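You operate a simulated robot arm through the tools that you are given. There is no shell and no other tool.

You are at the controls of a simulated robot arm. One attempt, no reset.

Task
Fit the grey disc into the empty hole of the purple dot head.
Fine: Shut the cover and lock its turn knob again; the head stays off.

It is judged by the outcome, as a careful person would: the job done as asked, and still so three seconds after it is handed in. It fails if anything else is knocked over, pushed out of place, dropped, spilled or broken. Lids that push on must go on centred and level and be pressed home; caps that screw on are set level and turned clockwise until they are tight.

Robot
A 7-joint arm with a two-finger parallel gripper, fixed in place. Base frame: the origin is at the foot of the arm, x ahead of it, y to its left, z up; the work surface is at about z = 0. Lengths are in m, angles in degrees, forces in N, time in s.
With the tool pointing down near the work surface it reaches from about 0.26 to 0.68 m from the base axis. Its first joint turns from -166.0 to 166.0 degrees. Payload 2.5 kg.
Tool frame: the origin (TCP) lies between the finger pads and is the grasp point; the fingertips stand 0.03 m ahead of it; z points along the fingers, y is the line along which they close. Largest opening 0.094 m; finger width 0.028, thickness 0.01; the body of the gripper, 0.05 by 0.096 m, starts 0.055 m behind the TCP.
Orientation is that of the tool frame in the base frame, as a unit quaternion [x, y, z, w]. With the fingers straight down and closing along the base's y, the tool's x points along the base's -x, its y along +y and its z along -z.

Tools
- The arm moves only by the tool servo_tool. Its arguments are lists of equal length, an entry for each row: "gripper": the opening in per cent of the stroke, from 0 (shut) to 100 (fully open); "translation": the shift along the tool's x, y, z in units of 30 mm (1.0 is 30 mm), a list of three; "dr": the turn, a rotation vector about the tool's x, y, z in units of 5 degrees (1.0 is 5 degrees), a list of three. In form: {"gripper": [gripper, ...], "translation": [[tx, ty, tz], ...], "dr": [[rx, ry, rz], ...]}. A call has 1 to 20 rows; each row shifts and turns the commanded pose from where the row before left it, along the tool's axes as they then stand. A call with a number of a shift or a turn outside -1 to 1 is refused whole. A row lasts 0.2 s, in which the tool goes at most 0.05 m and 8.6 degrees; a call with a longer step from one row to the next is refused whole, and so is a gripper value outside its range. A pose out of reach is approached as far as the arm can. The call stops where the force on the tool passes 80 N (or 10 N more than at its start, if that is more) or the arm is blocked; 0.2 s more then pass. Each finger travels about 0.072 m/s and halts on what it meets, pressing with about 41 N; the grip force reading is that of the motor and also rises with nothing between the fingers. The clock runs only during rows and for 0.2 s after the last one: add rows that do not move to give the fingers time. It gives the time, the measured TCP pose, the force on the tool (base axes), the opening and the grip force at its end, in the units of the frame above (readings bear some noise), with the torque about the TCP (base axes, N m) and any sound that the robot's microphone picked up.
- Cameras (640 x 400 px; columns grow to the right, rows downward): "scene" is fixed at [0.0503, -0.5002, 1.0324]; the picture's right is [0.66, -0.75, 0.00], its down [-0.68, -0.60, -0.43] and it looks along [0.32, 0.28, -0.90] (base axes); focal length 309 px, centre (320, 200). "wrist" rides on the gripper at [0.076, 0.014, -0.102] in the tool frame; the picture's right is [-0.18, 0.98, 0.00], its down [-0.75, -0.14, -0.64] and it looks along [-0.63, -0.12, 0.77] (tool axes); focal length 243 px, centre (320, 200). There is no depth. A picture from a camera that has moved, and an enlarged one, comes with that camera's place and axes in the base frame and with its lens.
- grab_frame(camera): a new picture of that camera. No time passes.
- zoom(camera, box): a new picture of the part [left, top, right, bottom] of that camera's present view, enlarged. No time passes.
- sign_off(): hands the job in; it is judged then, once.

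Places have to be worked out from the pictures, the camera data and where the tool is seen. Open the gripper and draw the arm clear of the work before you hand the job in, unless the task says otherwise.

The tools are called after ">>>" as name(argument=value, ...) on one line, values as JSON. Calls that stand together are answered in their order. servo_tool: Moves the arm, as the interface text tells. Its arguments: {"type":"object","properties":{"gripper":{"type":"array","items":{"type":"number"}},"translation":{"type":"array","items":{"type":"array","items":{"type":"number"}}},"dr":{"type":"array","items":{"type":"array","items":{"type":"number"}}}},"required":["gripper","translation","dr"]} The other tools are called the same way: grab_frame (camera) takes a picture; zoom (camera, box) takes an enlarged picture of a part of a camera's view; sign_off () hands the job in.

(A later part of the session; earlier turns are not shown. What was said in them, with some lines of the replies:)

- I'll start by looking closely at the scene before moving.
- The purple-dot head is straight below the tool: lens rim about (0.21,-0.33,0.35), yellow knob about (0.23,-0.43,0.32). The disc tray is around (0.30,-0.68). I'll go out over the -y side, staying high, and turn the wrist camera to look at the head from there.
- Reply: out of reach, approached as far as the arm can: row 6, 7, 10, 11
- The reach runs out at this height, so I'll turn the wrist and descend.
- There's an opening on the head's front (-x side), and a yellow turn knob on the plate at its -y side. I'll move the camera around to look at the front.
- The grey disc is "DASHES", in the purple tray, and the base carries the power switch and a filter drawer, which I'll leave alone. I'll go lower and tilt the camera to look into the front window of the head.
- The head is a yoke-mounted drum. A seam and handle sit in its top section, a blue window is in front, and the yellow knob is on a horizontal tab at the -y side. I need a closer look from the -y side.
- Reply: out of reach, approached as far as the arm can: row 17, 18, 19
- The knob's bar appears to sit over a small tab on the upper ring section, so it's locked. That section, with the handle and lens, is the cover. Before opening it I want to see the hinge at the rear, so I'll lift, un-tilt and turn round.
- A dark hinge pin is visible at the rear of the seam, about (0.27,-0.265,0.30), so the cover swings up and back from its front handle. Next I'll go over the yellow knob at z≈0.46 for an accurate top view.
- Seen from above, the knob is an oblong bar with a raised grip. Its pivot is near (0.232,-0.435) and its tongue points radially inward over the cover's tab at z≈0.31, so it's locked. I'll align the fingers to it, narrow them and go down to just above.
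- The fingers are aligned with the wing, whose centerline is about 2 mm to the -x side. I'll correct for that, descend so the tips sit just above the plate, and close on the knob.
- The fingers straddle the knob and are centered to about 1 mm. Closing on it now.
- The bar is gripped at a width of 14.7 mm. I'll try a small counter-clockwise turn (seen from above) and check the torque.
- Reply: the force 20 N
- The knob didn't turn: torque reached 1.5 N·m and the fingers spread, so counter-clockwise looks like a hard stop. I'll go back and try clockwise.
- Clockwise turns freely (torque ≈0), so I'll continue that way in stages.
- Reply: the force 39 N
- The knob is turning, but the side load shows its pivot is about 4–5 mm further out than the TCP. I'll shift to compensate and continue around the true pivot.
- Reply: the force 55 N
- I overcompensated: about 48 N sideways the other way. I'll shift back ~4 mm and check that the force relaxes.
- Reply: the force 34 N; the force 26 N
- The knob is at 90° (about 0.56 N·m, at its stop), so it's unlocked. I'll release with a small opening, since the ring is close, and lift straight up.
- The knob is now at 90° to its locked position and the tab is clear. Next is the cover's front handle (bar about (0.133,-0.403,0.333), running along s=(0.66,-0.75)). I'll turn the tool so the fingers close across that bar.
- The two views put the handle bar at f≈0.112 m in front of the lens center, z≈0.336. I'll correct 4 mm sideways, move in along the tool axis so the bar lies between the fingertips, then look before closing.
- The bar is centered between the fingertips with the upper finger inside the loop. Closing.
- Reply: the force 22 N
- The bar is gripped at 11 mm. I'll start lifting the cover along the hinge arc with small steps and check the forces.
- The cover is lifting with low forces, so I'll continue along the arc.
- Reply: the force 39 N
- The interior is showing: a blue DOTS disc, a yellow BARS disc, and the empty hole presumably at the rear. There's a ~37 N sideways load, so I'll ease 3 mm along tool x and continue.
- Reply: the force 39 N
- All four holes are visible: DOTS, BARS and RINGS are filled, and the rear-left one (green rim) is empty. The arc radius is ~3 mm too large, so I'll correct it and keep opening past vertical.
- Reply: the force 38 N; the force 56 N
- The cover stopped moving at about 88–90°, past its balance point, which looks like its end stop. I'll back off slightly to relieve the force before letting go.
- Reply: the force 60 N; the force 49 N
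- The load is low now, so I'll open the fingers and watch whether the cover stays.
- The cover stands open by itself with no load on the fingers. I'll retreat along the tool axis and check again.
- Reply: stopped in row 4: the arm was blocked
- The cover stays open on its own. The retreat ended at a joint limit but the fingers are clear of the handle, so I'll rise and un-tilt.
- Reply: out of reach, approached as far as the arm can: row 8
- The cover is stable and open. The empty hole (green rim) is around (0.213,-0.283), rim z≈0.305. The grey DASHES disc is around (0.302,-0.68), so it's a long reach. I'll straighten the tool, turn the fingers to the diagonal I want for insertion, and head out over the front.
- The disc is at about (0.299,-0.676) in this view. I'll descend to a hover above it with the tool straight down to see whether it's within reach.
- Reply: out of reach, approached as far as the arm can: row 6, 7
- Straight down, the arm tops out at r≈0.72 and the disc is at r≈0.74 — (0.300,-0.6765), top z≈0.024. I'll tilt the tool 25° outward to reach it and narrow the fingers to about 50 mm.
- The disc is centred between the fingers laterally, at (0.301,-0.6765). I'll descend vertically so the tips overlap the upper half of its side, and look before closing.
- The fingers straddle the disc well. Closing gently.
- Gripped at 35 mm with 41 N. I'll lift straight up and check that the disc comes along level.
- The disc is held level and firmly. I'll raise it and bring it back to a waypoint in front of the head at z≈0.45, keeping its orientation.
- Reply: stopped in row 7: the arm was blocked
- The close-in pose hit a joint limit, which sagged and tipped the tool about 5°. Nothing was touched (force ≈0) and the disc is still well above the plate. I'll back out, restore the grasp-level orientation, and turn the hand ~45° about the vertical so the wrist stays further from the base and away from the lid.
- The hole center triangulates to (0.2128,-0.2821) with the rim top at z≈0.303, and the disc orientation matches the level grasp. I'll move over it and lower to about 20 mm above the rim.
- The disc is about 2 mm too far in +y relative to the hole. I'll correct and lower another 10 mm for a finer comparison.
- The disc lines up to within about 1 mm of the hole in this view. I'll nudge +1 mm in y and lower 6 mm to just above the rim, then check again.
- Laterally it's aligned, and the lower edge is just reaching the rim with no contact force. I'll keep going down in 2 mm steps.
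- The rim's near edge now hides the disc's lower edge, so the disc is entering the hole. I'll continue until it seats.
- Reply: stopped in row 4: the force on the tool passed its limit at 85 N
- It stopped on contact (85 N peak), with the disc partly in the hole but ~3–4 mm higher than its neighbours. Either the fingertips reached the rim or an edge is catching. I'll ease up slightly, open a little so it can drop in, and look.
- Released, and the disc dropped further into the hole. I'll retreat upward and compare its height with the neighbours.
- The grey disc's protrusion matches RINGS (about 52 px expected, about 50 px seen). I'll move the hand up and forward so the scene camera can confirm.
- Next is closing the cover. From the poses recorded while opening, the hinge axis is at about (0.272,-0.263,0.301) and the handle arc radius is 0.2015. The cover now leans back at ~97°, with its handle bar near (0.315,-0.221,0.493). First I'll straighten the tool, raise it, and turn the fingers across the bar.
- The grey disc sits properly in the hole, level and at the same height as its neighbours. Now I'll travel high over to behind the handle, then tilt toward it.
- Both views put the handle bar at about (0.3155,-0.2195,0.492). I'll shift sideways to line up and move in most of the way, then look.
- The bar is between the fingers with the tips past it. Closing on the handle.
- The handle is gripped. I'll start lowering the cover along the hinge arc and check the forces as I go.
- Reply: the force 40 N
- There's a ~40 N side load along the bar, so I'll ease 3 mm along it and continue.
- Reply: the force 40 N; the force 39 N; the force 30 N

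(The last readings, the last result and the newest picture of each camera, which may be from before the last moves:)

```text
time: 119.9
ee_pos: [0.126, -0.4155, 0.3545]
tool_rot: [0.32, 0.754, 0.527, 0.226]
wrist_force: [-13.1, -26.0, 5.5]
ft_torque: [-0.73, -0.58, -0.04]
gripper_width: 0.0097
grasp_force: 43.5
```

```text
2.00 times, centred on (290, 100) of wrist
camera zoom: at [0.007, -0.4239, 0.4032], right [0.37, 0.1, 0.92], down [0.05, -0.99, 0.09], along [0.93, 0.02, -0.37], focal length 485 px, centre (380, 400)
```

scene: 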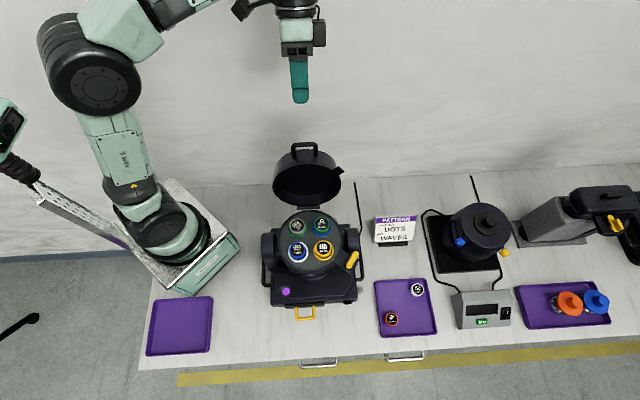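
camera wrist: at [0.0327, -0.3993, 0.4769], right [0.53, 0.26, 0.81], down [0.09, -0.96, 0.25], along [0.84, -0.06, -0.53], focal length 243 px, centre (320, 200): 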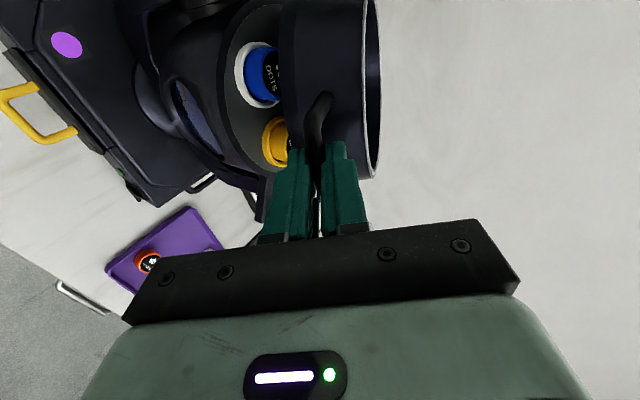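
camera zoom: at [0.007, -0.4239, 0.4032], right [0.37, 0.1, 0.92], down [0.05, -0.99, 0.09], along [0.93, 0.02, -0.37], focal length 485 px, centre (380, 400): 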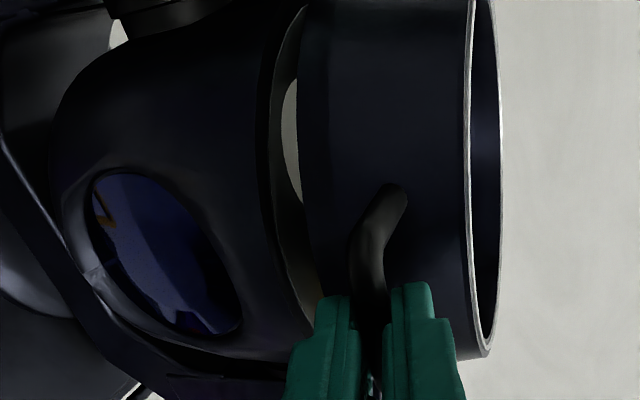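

>>> servo_tool(gripper=[0, 0, 0], translation=[[0, -0.314, 0.041], [0, -0.25, 0.03], [0, 0, 0]], dr=[[-0.5, 0, 0], [-0.4, 0, 0], [0, 0, 0]])

>>> zoom(camera="wrist", box=[160, 0, 420, 200])

>>> zoom(camera="scene", box=[240, 180, 400, 310])

```text
time: 120.7
ee_pos: [0.1246, -0.4167, 0.3382]
tool_rot: [0.31, 0.733, 0.558, 0.237]
wrist_force: [-37.7, -15.2, 5.2]
ft_torque: [-0.58, -0.44, 0.45]
gripper_width: 0.0096
grasp_force: 43.8
```

```text
2.00 times, centred on (290, 100) of wrist
camera zoom: at [0.0024, -0.4288, 0.3799], right [0.32, 0.05, 0.95], down [0.05, -1.0, 0.04], along [0.95, 0.04, -0.32], focal length 485 px, centre (380, 400)
```

zoom: 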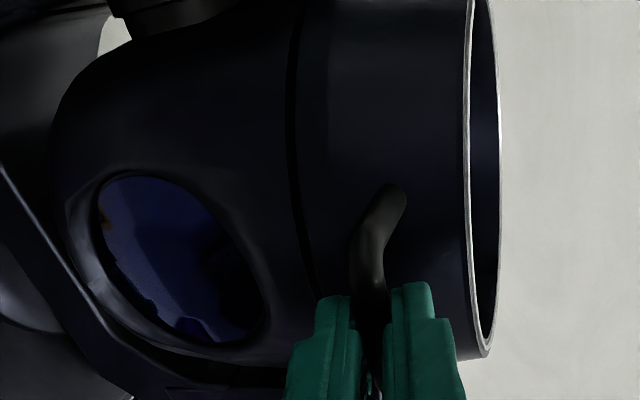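

```text
3.08 times, centred on (320, 245) of scene
camera zoom: at [0.0503, -0.5002, 1.0324], right [0.66, -0.75, 0.0], down [-0.68, -0.6, -0.43], along [0.32, 0.28, -0.9], focal length 950 px, centre (320, 62)
```

zoom: 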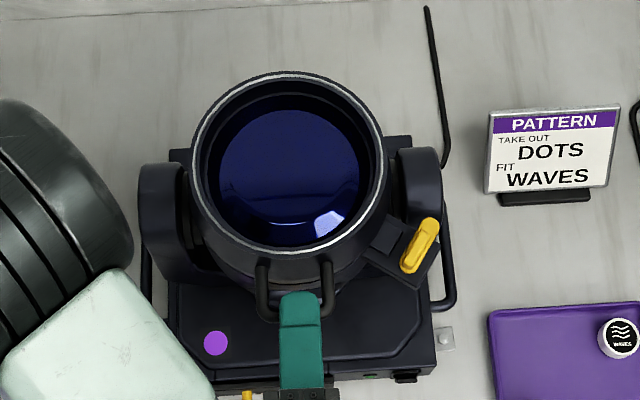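

The cover looks shut (bar z≈0.334, matching the original closed height). I'll press it down lightly to confirm and relax the radial push.

>>> servo_tool(gripper=[0, 0, 0], translation=[[0, -0.03, -0.04], [0, -0.03, 0], [0, 0, 0]], dr=[[0, 0, 0], [0, 0, 0], [0, 0, 0]])

>>> zoom(camera="wrist", box=[160, 0, 420, 200])

```text
time: 121.5
ee_pos: [0.1245, -0.4169, 0.336]
tool_rot: [0.309, 0.732, 0.559, 0.237]
wrist_force: [-29.9, 19.6, 0.1]
ft_torque: [-0.55, -0.55, 0.3]
gripper_width: 0.0095
grasp_force: 42.9
```

```text
2.00 times, centred on (290, 100) of wrist
camera zoom: at [0.0026, -0.4298, 0.3772], right [0.31, 0.05, 0.95], down [0.06, -1.0, 0.03], along [0.95, 0.04, -0.32], focal length 485 px, centre (380, 400)
```

zoom: 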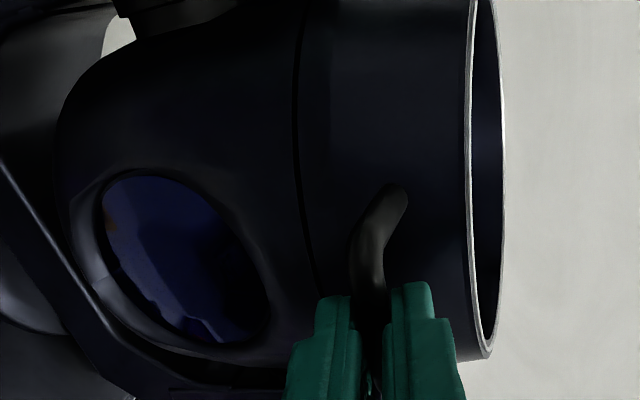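

>>> servo_tool(gripper=[0, 0, 0, 0], translation=[[0, -0.035, 0], [0, -0.035, 0], [0, -0.035, 0], [0, 0, 0]], dr=[[0, 0, 0], [0, 0, 0], [0, 0, 0], [0, 0, 0]])

>>> zoom(camera="wrist", box=[160, 0, 420, 200])

```text
time: 122.5
ee_pos: [0.1239, -0.419, 0.3346]
tool_rot: [0.307, 0.732, 0.56, 0.237]
wrist_force: [0.8, 41.8, 15.1]
ft_torque: [0.13, -0.46, 0.92]
gripper_width: 0.0094
grasp_force: 43.1
```

```text
2.00 times, centred on (290, 100) of wrist
camera zoom: at [0.0027, -0.4315, 0.3749], right [0.31, 0.05, 0.95], down [0.06, -1.0, 0.03], along [0.95, 0.04, -0.31], focal length 485 px, centre (380, 400)
```

zoom: 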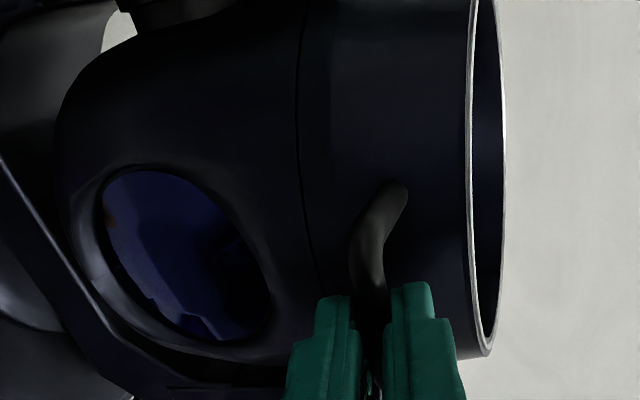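

The seam is now a hairline and vertical force is building, so the cover is down. I'll release the handle and retreat.

>>> servo_tool(gripper=[0, 10, 22, 30, 30, 30, 30, 30, 30], translation=[[0.06, 0, 0], [0, 0, 0], [0, 0, 0], [0, 0, 0], [0, 0, -0.4], [0, 0, -0.6], [0, 0, -0.8], [0, 0, -0.8], [0, 0, 0]], dr=[[0, 0, 0], [0, 0, 0], [0, 0, 0], [0, 0, 0], [0, 0, 0], [0, 0, 0], [0, 0, 0], [0, 0, 0], [0, 0, 0]])

>>> grab_frame(camera="wrist")

>>> zoom(camera="scene", box=[240, 180, 400, 310])

```text
time: 124.5
ee_pos: [0.0662, -0.4696, 0.3542]
tool_rot: [0.311, 0.733, 0.556, 0.238]
wrist_force: [0.2, 0.0, -0.1]
ft_torque: [-0.03, 0.01, -0.02]
gripper_width: 0.0283
grasp_force: 0.0
```

```text
taken
camera wrist: at [-0.0541, -0.4813, 0.3954], right [0.31, 0.05, 0.95], down [0.05, -1.0, 0.04], along [0.95, 0.04, -0.32], focal length 243 px, centre (320, 200)
```

wrist: 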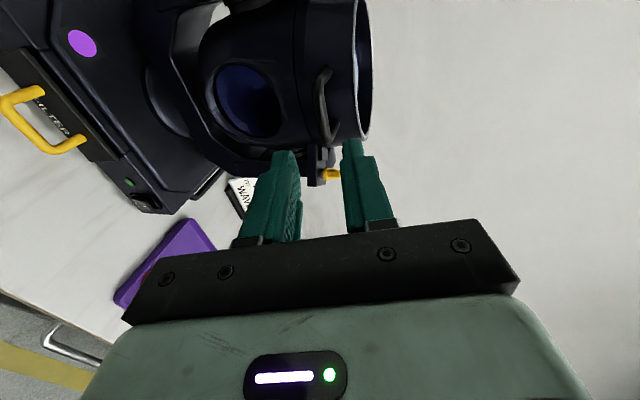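

```text
3.08 times, centred on (320, 245) of scene
camera zoom: at [0.0503, -0.5002, 1.0324], right [0.66, -0.75, 0.0], down [-0.68, -0.6, -0.43], along [0.32, 0.28, -0.9], focal length 950 px, centre (320, 62)
```

zoom: 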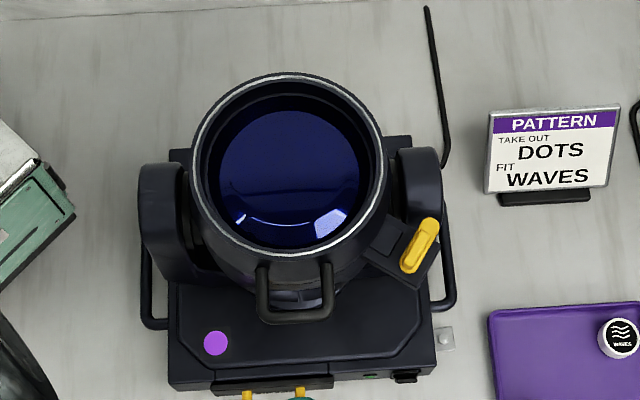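

>>> zoom(camera="wrist", box=[190, 0, 400, 200])

>>> zoom(camera="scene", box=[310, 230, 380, 290])

```text
2.00 times, centred on (295, 100) of wrist
camera zoom: at [-0.0541, -0.4813, 0.3954], right [0.31, 0.05, 0.95], down [0.05, -1.0, 0.04], along [0.95, 0.04, -0.32], focal length 485 px, centre (370, 400)
```

zoom: 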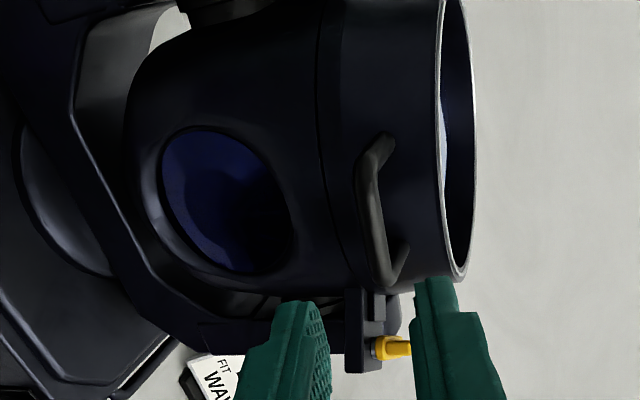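

```text
6.67 times, centred on (345, 260) of scene
camera zoom: at [0.0503, -0.5002, 1.0324], right [0.66, -0.75, 0.0], down [-0.68, -0.6, -0.43], along [0.32, 0.28, -0.9], focal length 2058 px, centre (153, -200)
```

zoom: 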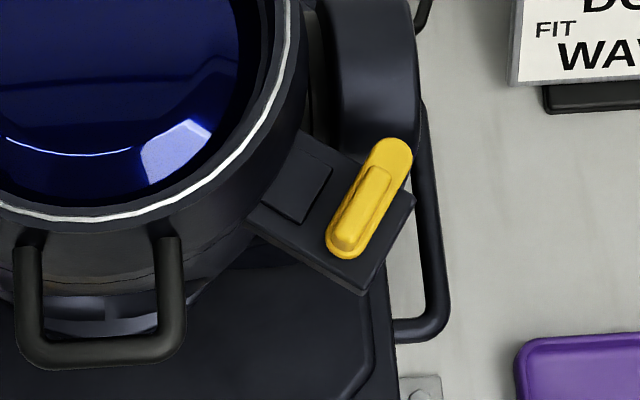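

The cover is shut with its tab flat on the plate, and the knob still points sideways. I'll straighten the tool, rise, and turn to the knob's current orientation.

>>> servo_tool(gripper=[30, 30, 30, 30, 30, 30, 30, 30, 30, 30, 30, 30, 30, 30, 30, 30, 30, 30, 30, 30], translation=[[0, 0, -0.5], [0, 0, 0], [0, 0, 0], [0, 0, 0], [0, 0, 0], [0, 0, 0], [0, 0, 0], [0, 0, 0], [0, 0, 0], [0, 0, 0], [0, 0, 0], [0, 0, 0], [0, 0, 0], [0, 0, 0], [0, 0, 0], [0, 0, -0.8], [0, 0, -0.8], [0, 0, -0.8], [0, 0, -0.8], [0, 0, 0]], dr=[[0, 0, 0], [1, 0, 0], [1, 0, 0], [1, 0, 0], [1, 0, 0], [1, 0, 0], [1, 0, 0], [1, 0, 0], [1, 0, 0], [1, 0, 0], [1, 0, 0], [1, 0, 0], [1, 0, 0], [1, 0, 0], [1, 0, 0], [0.9, 0, 0], [0, 0, 0], [0, 0, 0], [0, 0, 0], [0, 0, 0]])

>>> servo_tool(gripper=[30, 30, 30, 30, 30, 30, 30, 30, 30, 30, 30, 30, 30, 30, 30, 30, 30, 30, 30, 30], translation=[[0, 0, 0], [0, 0, 0], [0, 0, 0], [0, 0, 0], [0, 0, 0], [0, 0, 0], [0, 0, 0], [0, 0, 0], [0, 0, 0], [0, 0, 0], [0, 0, 0], [0, 0, 0], [0, 0, 0], [0, 0, 0], [0, 0, 0], [0, 0, 0], [0, 0, 0], [0, 0, 0], [0, 0, 0], [0, 0, 0]], dr=[[0, 0, 1], [0, 0, 1], [0, 0, 1], [0, 0, 1], [0, 0, 1], [0, 0, 1], [0, 0, 1], [0, 0, 1], [0, 0, 1], [0, 0, 1], [0, 0, 1], [0, 0, 1], [0, 0, 1], [0, 0, 1], [0, 0, 1], [0, 0, 1], [0, 0, 1], [0, 0, 1], [0, 0, 1], [0, 0, 1]])

```text
time: 128.7
ee_pos: [0.0559, -0.4832, 0.4534]
tool_rot: [0.391, 0.921, 0.001, 0.002]
wrist_force: [0.0, 0.3, -0.7]
ft_torque: [0.0, 0.02, 0.0]
gripper_width: 0.0282
grasp_force: 0.0
```

```text
time: 132.9
ee_pos: [0.0542, -0.4818, 0.4544]
tool_rot: [0.956, 0.292, 0.001, 0.001]
wrist_force: [0.0, -0.4, -0.6]
ft_torque: [-0.01, 0.0, -0.01]
gripper_width: 0.0281
grasp_force: 0.2
```

>>> servo_tool(gripper=[30, 30, 30, 30, 30, 30, 30, 30, 30, 30, 30, 30, 30], translation=[[0, 0, 0], [0, 0, 0], [0, 0, 0], [0, 0, 0], [0, 0, 0], [0.872, -0.076, 0.095], [0.872, -0.076, 0.095], [0.872, -0.076, 0.095], [0.872, -0.076, 0.095], [0.872, -0.076, 0.095], [0.872, -0.076, 0.095], [0.872, -0.076, 0.095], [0, 0, 0]], dr=[[0, 0, 0.985], [0, 0, 0.985], [0, 0, 0.985], [0, 0, 0.985], [0, 0, 0.985], [0, 0, 0], [0, 0, 0], [0, 0, 0], [0, 0, 0], [0, 0, 0], [0, 0, 0], [0, 0, 0], [0, 0, 0]])

>>> zoom(camera="wrist", box=[220, 60, 420, 220])

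```text
time: 135.7
ee_pos: [0.2313, -0.4353, 0.4349]
tool_rot: [0.997, 0.082, 0.002, 0.001]
wrist_force: [0.8, -0.1, -1.0]
ft_torque: [-0.01, 0.0, 0.04]
gripper_width: 0.0281
grasp_force: 0.0
```

```text
2.50 times, centred on (320, 140) of wrist
camera zoom: at [0.3092, -0.438, 0.5383], right [-0.02, -1.0, 0.0], down [-0.77, 0.02, 0.64], along [-0.64, 0.01, -0.77], focal length 606 px, centre (320, 350)
```

zoom: 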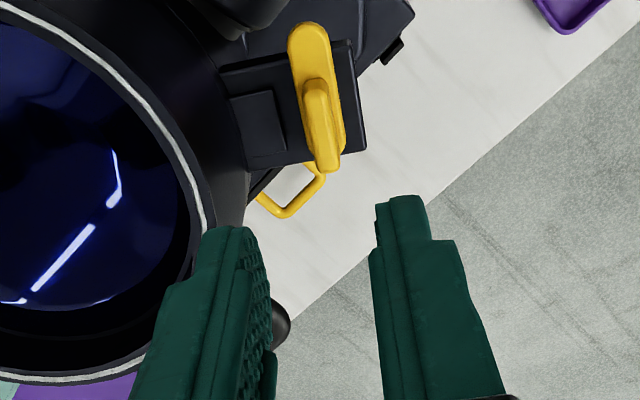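

The fingers line up with the knob. I'll descend to grip depth.

>>> servo_tool(gripper=[27, 27, 27, 27, 27, 27], translation=[[0.02, 0.02, 0.636], [0, 0, 0.636], [0, 0, 0.636], [0, 0, 0.636], [0, 0, 0.636], [0, 0, 0]], dr=[[0, 0, 0], [0, 0, 0], [0, 0, 0], [0, 0, 0], [0, 0, 0], [0, 0, 0]])

>>> zoom(camera="wrist", box=[240, 100, 400, 230])

```text
time: 137.1
ee_pos: [0.2335, -0.4341, 0.3397]
tool_rot: [0.997, 0.082, 0.001, 0.001]
wrist_force: [-0.9, -1.0, 0.6]
ft_torque: [0.0, 0.0, 0.01]
gripper_width: 0.0251
grasp_force: 0.0
```

```text
3.08 times, centred on (320, 165) of wrist
camera zoom: at [0.3116, -0.4371, 0.442], right [-0.02, -1.0, 0.0], down [-0.77, 0.02, 0.64], along [-0.64, 0.01, -0.77], focal length 746 px, centre (320, 308)
```

zoom: 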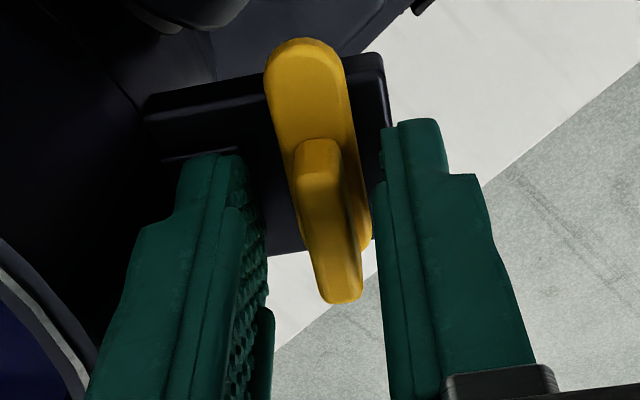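

>>> servo_tool(gripper=[18, 8, 0, 0, 0], translation=[[0, 0.03, 0], [0, 0, 0], [0, 0, 0], [0, 0, 0], [0, 0, 0]], dr=[[0, 0, 0], [0, 0, 0], [0, 0, 0], [0, 0, 0], [0, 0, 0]])

>>> servo_tool(gripper=[0, 0, 0, 0, 0], translation=[[0, 0, 0], [0, 0, 0], [0, 0, 0], [0, 0, 0], [0, 0, 0]], dr=[[0, 0, -0.8], [0, 0, -0.8], [0, 0, -0.8], [0, 0, -0.8], [0, 0, 0]])

>>> zoom(camera="wrist", box=[240, 100, 400, 230])

```text
time: 138.3
ee_pos: [0.2347, -0.4361, 0.3386]
tool_rot: [0.997, 0.082, 0.002, 0.0]
wrist_force: [-0.3, 4.5, 2.7]
ft_torque: [0.14, 0.1, 0.42]
gripper_width: 0.0149
grasp_force: 45.1
```

```text
time: 139.5
ee_pos: [0.2347, -0.4349, 0.3385]
tool_rot: [0.975, 0.22, 0.001, -0.002]
wrist_force: [-11.1, 30.6, 25.3]
ft_torque: [0.65, 0.76, -0.08]
gripper_width: 0.0149
grasp_force: 45.2
```

```text
3.08 times, centred on (320, 165) of wrist
camera zoom: at [0.3093, -0.4167, 0.4421], right [0.26, -0.97, 0.0], down [-0.74, -0.2, 0.64], along [-0.62, -0.16, -0.77], focal length 746 px, centre (320, 308)
```

zoom: 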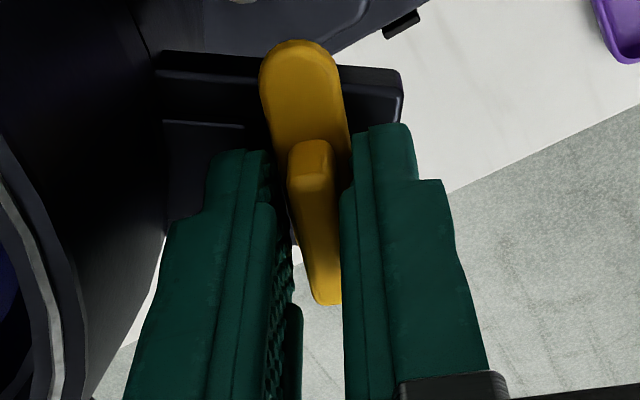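

The knob turns with the fingers. I'll ease the side load and continue counter-clockwise toward locked.

>>> servo_tool(gripper=[0, 0, 0, 0, 0, 0], translation=[[0, -0.06, 0], [0, 0, 0], [0, 0, 0], [0, 0, 0], [0, 0, 0], [0, 0, 0]], dr=[[0, 0, 0], [0, 0, -0.9], [0, 0, -0.9], [0, 0, -0.9], [0, 0, -0.9], [0, 0, 0]])

```text
time: 140.9
ee_pos: [0.2343, -0.4334, 0.3391]
tool_rot: [0.929, 0.371, 0.001, 0.0]
wrist_force: [-10.9, 25.1, 40.6]
ft_torque: [0.88, 0.2, -0.08]
gripper_width: 0.0147
grasp_force: 44.9
```

>>> servo_tool(gripper=[0, 0, 0, 0, 0, 0, 0], translation=[[0, -0.05, -0.02], [0, 0, 0], [0, 0, 0], [0, 0, 0], [0, 0, 0], [0, 0, 0], [0, 0, 0]], dr=[[0, 0, 0], [0, 0, -0.9], [0, 0, -0.9], [0, 0, -0.9], [0, 0, -0.9], [0, 0, -0.9], [0, 0, 0]])

>>> zoom(camera="wrist", box=[240, 100, 400, 230])

```text
time: 142.5
ee_pos: [0.2334, -0.4341, 0.3385]
tool_rot: [0.839, 0.545, 0.002, 0.0]
wrist_force: [1.6, 19.8, 29.1]
ft_torque: [1.14, -0.27, -0.01]
gripper_width: 0.0147
grasp_force: 45.0
```

```text
3.08 times, centred on (320, 165) of wrist
camera zoom: at [0.2766, -0.3709, 0.4416], right [0.82, -0.57, 0.0], down [-0.44, -0.63, 0.64], along [-0.36, -0.53, -0.77], focal length 746 px, centre (320, 308)
```

zoom: 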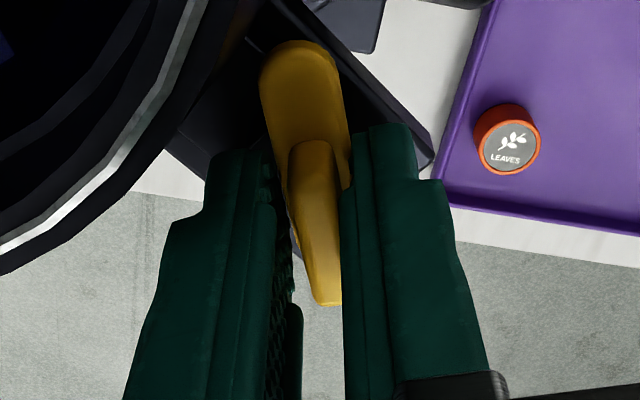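

>>> servo_tool(gripper=[0, 0, 0, 0, 0, 0], translation=[[0, -0.02, -0.01], [0, 0, 0], [0, 0, 0], [0, 0, 0], [0, 0, 0], [0, 0, 0]], dr=[[0, 0, -0.9], [0, 0, -0.9], [0, 0, -0.9], [0, 0, -0.9], [0, 0, -0.9], [0, 0, 0]])

>>> zoom(camera="wrist", box=[240, 100, 400, 230])

```text
time: 143.9
ee_pos: [0.2322, -0.4355, 0.3384]
tool_rot: [0.716, 0.698, 0.001, 0.002]
wrist_force: [2.6, 14.6, 9.2]
ft_torque: [0.05, -0.01, 0.07]
gripper_width: 0.0148
grasp_force: 45.2
```

```text
3.08 times, centred on (320, 165) of wrist
camera zoom: at [0.2478, -0.3584, 0.4413], right [0.98, -0.21, 0.0], down [-0.16, -0.75, 0.64], along [-0.13, -0.63, -0.77], focal length 746 px, centre (320, 308)
```

zoom: 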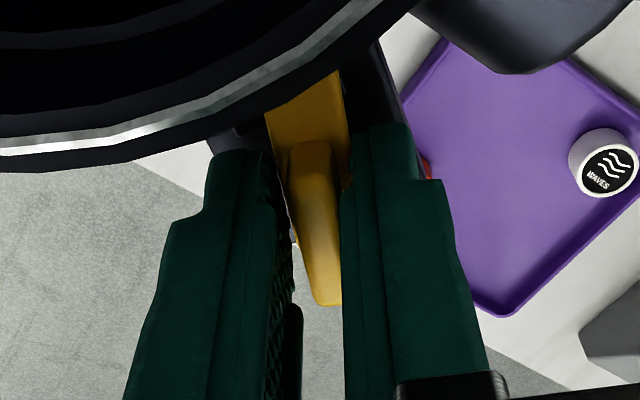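

About 11° remain; I'll turn to the stop and feel for it.

>>> servo_tool(gripper=[0, 0, 0, 0, 0], translation=[[0, 0, 0], [0, 0, 0], [0, 0, 0], [0, 0, 0], [0, 0, 0]], dr=[[0, 0, -0.8], [0, 0, -0.8], [0, 0, -0.8], [0, 0, -0.1], [0, 0, 0]])

>>> zoom(camera="wrist", box=[240, 100, 400, 230])

```text
time: 145.1
ee_pos: [0.2311, -0.4335, 0.3385]
tool_rot: [0.637, 0.771, 0.002, 0.0]
wrist_force: [-16.9, 26.4, 6.4]
ft_torque: [-0.17, 0.32, -0.7]
gripper_width: 0.0148
grasp_force: 44.5
```

```text
3.08 times, centred on (320, 165) of wrist
camera zoom: at [0.231, -0.3574, 0.4415], right [1.0, 0.0, 0.0], down [0.0, -0.77, 0.64], along [0.0, -0.64, -0.77], focal length 746 px, centre (320, 308)
```

zoom: 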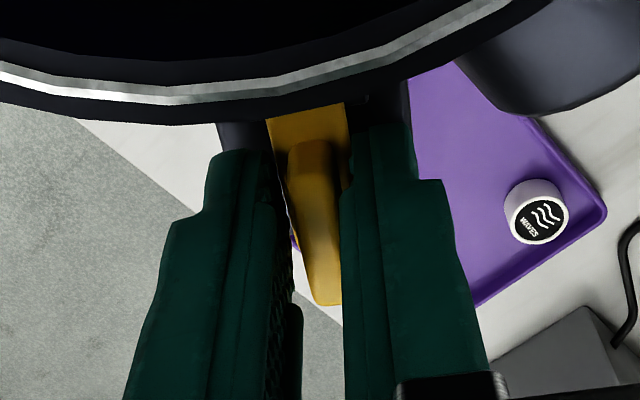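

θ is 79° with −0.7 N·m: the knob is against its locked stop, the same place it started. I'll release and lift straight up.

>>> servo_tool(gripper=[0, 15, 30, 30, 30, 30, 30, 30, 30, 30], translation=[[0, 0, 0], [0, 0, 0], [0, 0, 0], [0, 0, 0], [0, 0, -0.5], [0, 0, -0.8], [0, 0, -1], [0, 0, -1], [0, 0, -1], [0, 0, 0]], dr=[[0, 0, 0.1], [0, 0, 0], [0, 0, 0], [0, 0, 0], [0, 0, 0], [0, 0, 0], [0, 0, 0], [0, 0, 0], [0, 0, 0], [0, 0, 0]])

>>> grab_frame(camera="wrist")

>>> zoom(camera="wrist", box=[250, 20, 390, 130])

```text
time: 147.3
ee_pos: [0.2333, -0.4348, 0.4677]
tool_rot: [0.641, 0.768, 0.0, 0.001]
wrist_force: [-0.5, 1.0, 0.1]
ft_torque: [0.0, 0.03, -0.03]
gripper_width: 0.0282
grasp_force: 0.1
```

```text
taken
camera wrist: at [0.2331, -0.358, 0.5699], right [1.0, 0.0, 0.0], down [0.0, -0.77, 0.64], along [0.0, -0.64, -0.77], focal length 243 px, centre (320, 200)
```

wrist: 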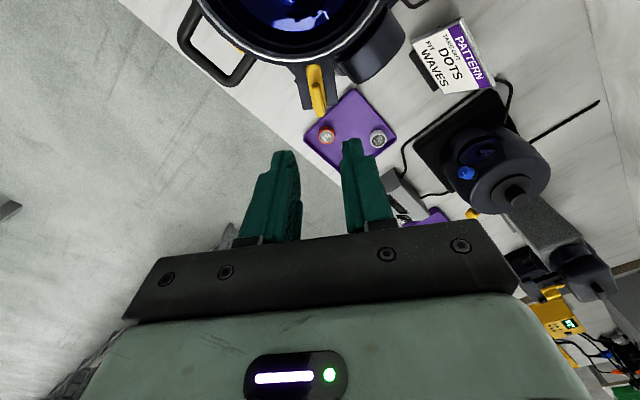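

```text
3.64 times, centred on (320, 75) of wrist
camera zoom: at [0.2331, -0.358, 0.5699], right [1.0, 0.0, 0.0], down [0.0, -0.77, 0.64], along [0.0, -0.64, -0.77], focal length 882 px, centre (320, 654)
```

zoom: 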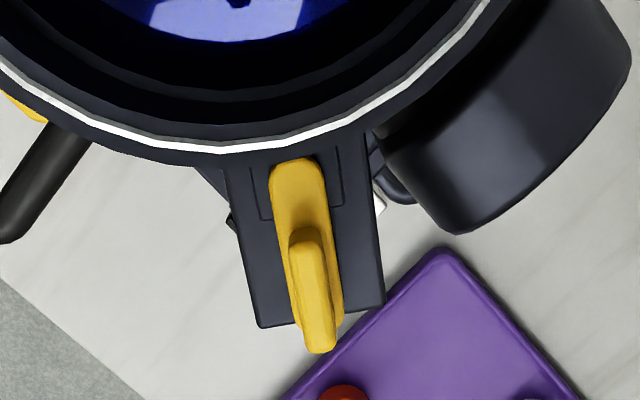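

The knob is back over the cover tab, pointing radially as at the start. I'll draw the arm clear upward, open the gripper, and inspect the whole scene.

>>> servo_tool(gripper=[40, 60, 80, 100, 100, 100, 100, 100, 100, 100, 100, 100], translation=[[0, 0, -1], [0, 0, -1], [0, 0, -1], [0.5, 0, -1], [0.8, 0, -0.8], [1, 0, 0], [1, 0, 0], [1, 0, 0], [1, 0, 0], [0.5, 0, 0], [0, 0, 0], [0, 0, 0]], dr=[[0, 0, 0], [0, 0, 0], [0, 0, 0], [0, 0, 0], [0, 0, 0], [0, 0, 0], [0, 0, 0], [0, 0, 0], [0, 0, 0], [0, 0, 0], [0, 0, 0], [0, 0, 0]])

>>> grab_frame(camera="scene")

>>> zoom(camera="scene", box=[240, 180, 400, 330])

>>> zoom(camera="scene", box=[370, 180, 640, 350])

```text
time: 149.9
ee_pos: [0.2033, -0.264, 0.6083]
tool_rot: [0.64, 0.768, 0.0, -0.005]
wrist_force: [0.3, -0.7, 0.0]
ft_torque: [-0.01, -0.01, 0.02]
gripper_width: 0.0939
grasp_force: 0.0
```

```text
taken
```

scene: 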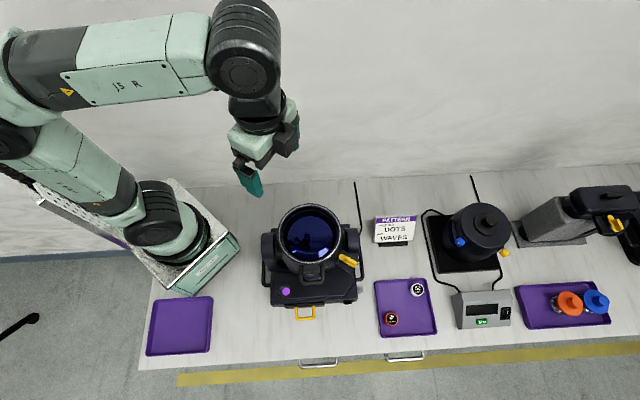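

```text
2.67 times, centred on (320, 255) of scene
camera zoom: at [0.0503, -0.5002, 1.0324], right [0.66, -0.75, 0.0], down [-0.68, -0.6, -0.43], along [0.32, 0.28, -0.9], focal length 823 px, centre (320, 53)
```

zoom: 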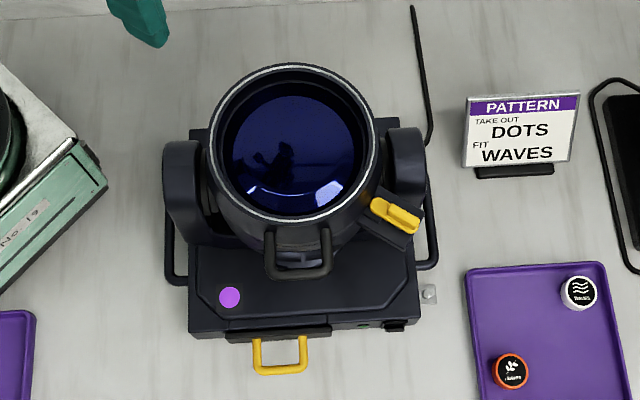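

```text
2.35 times, centred on (505, 265) of scene
camera zoom: at [0.0503, -0.5002, 1.0324], right [0.66, -0.75, 0.0], down [-0.68, -0.6, -0.43], along [0.32, 0.28, -0.9], focal length 726 px, centre (-115, 47)
```

zoom: 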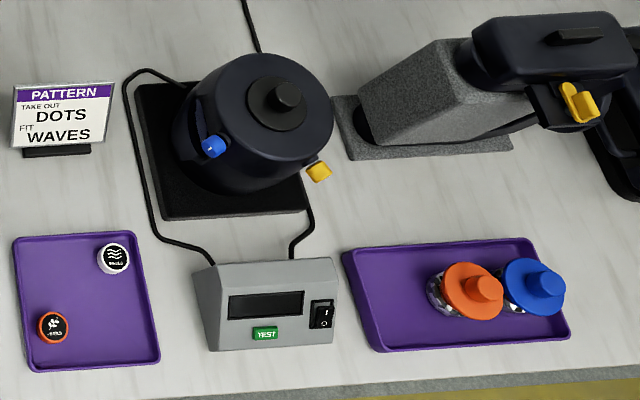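

The job is done as far as the pictures and readings show:
- **Disc:** the grey DASHES disc sits in the hole that was empty.
- **Cover and knob:** the cover is shut, and the yellow knob is turned back to its locked stop over the tab.
- **Power:** I never touched the switch.
- **Surroundings:** everything else is where it was, and the arm is clear with the gripper open.

Handing in.

>>> sign_off()

```text
The job is handed in.
```

I fitted the grey DASHES disc into the empty green-rimmed hole of the purple dot head. The cover is shut and its yellow knob is turned back to its locked stop, pointing the same way as at the start.

- **Disc:** it sits level and at about the same height as the other three discs. I let it drop the last few millimetres rather than pressing it in. Its label is turned about 45° from the others, because I had to rotate the hand to stay within the arm's joint limits.
- **Power:** I did not touch the head's power switch.
- **Surroundings:** the final pictures show nothing else moved. The arm is raised clear of the work with the gripper open.

The sign on the bench says to take out DOTS and fit WAVES. I followed your instruction for the grey disc instead and left DOTS and the other discs where they were.
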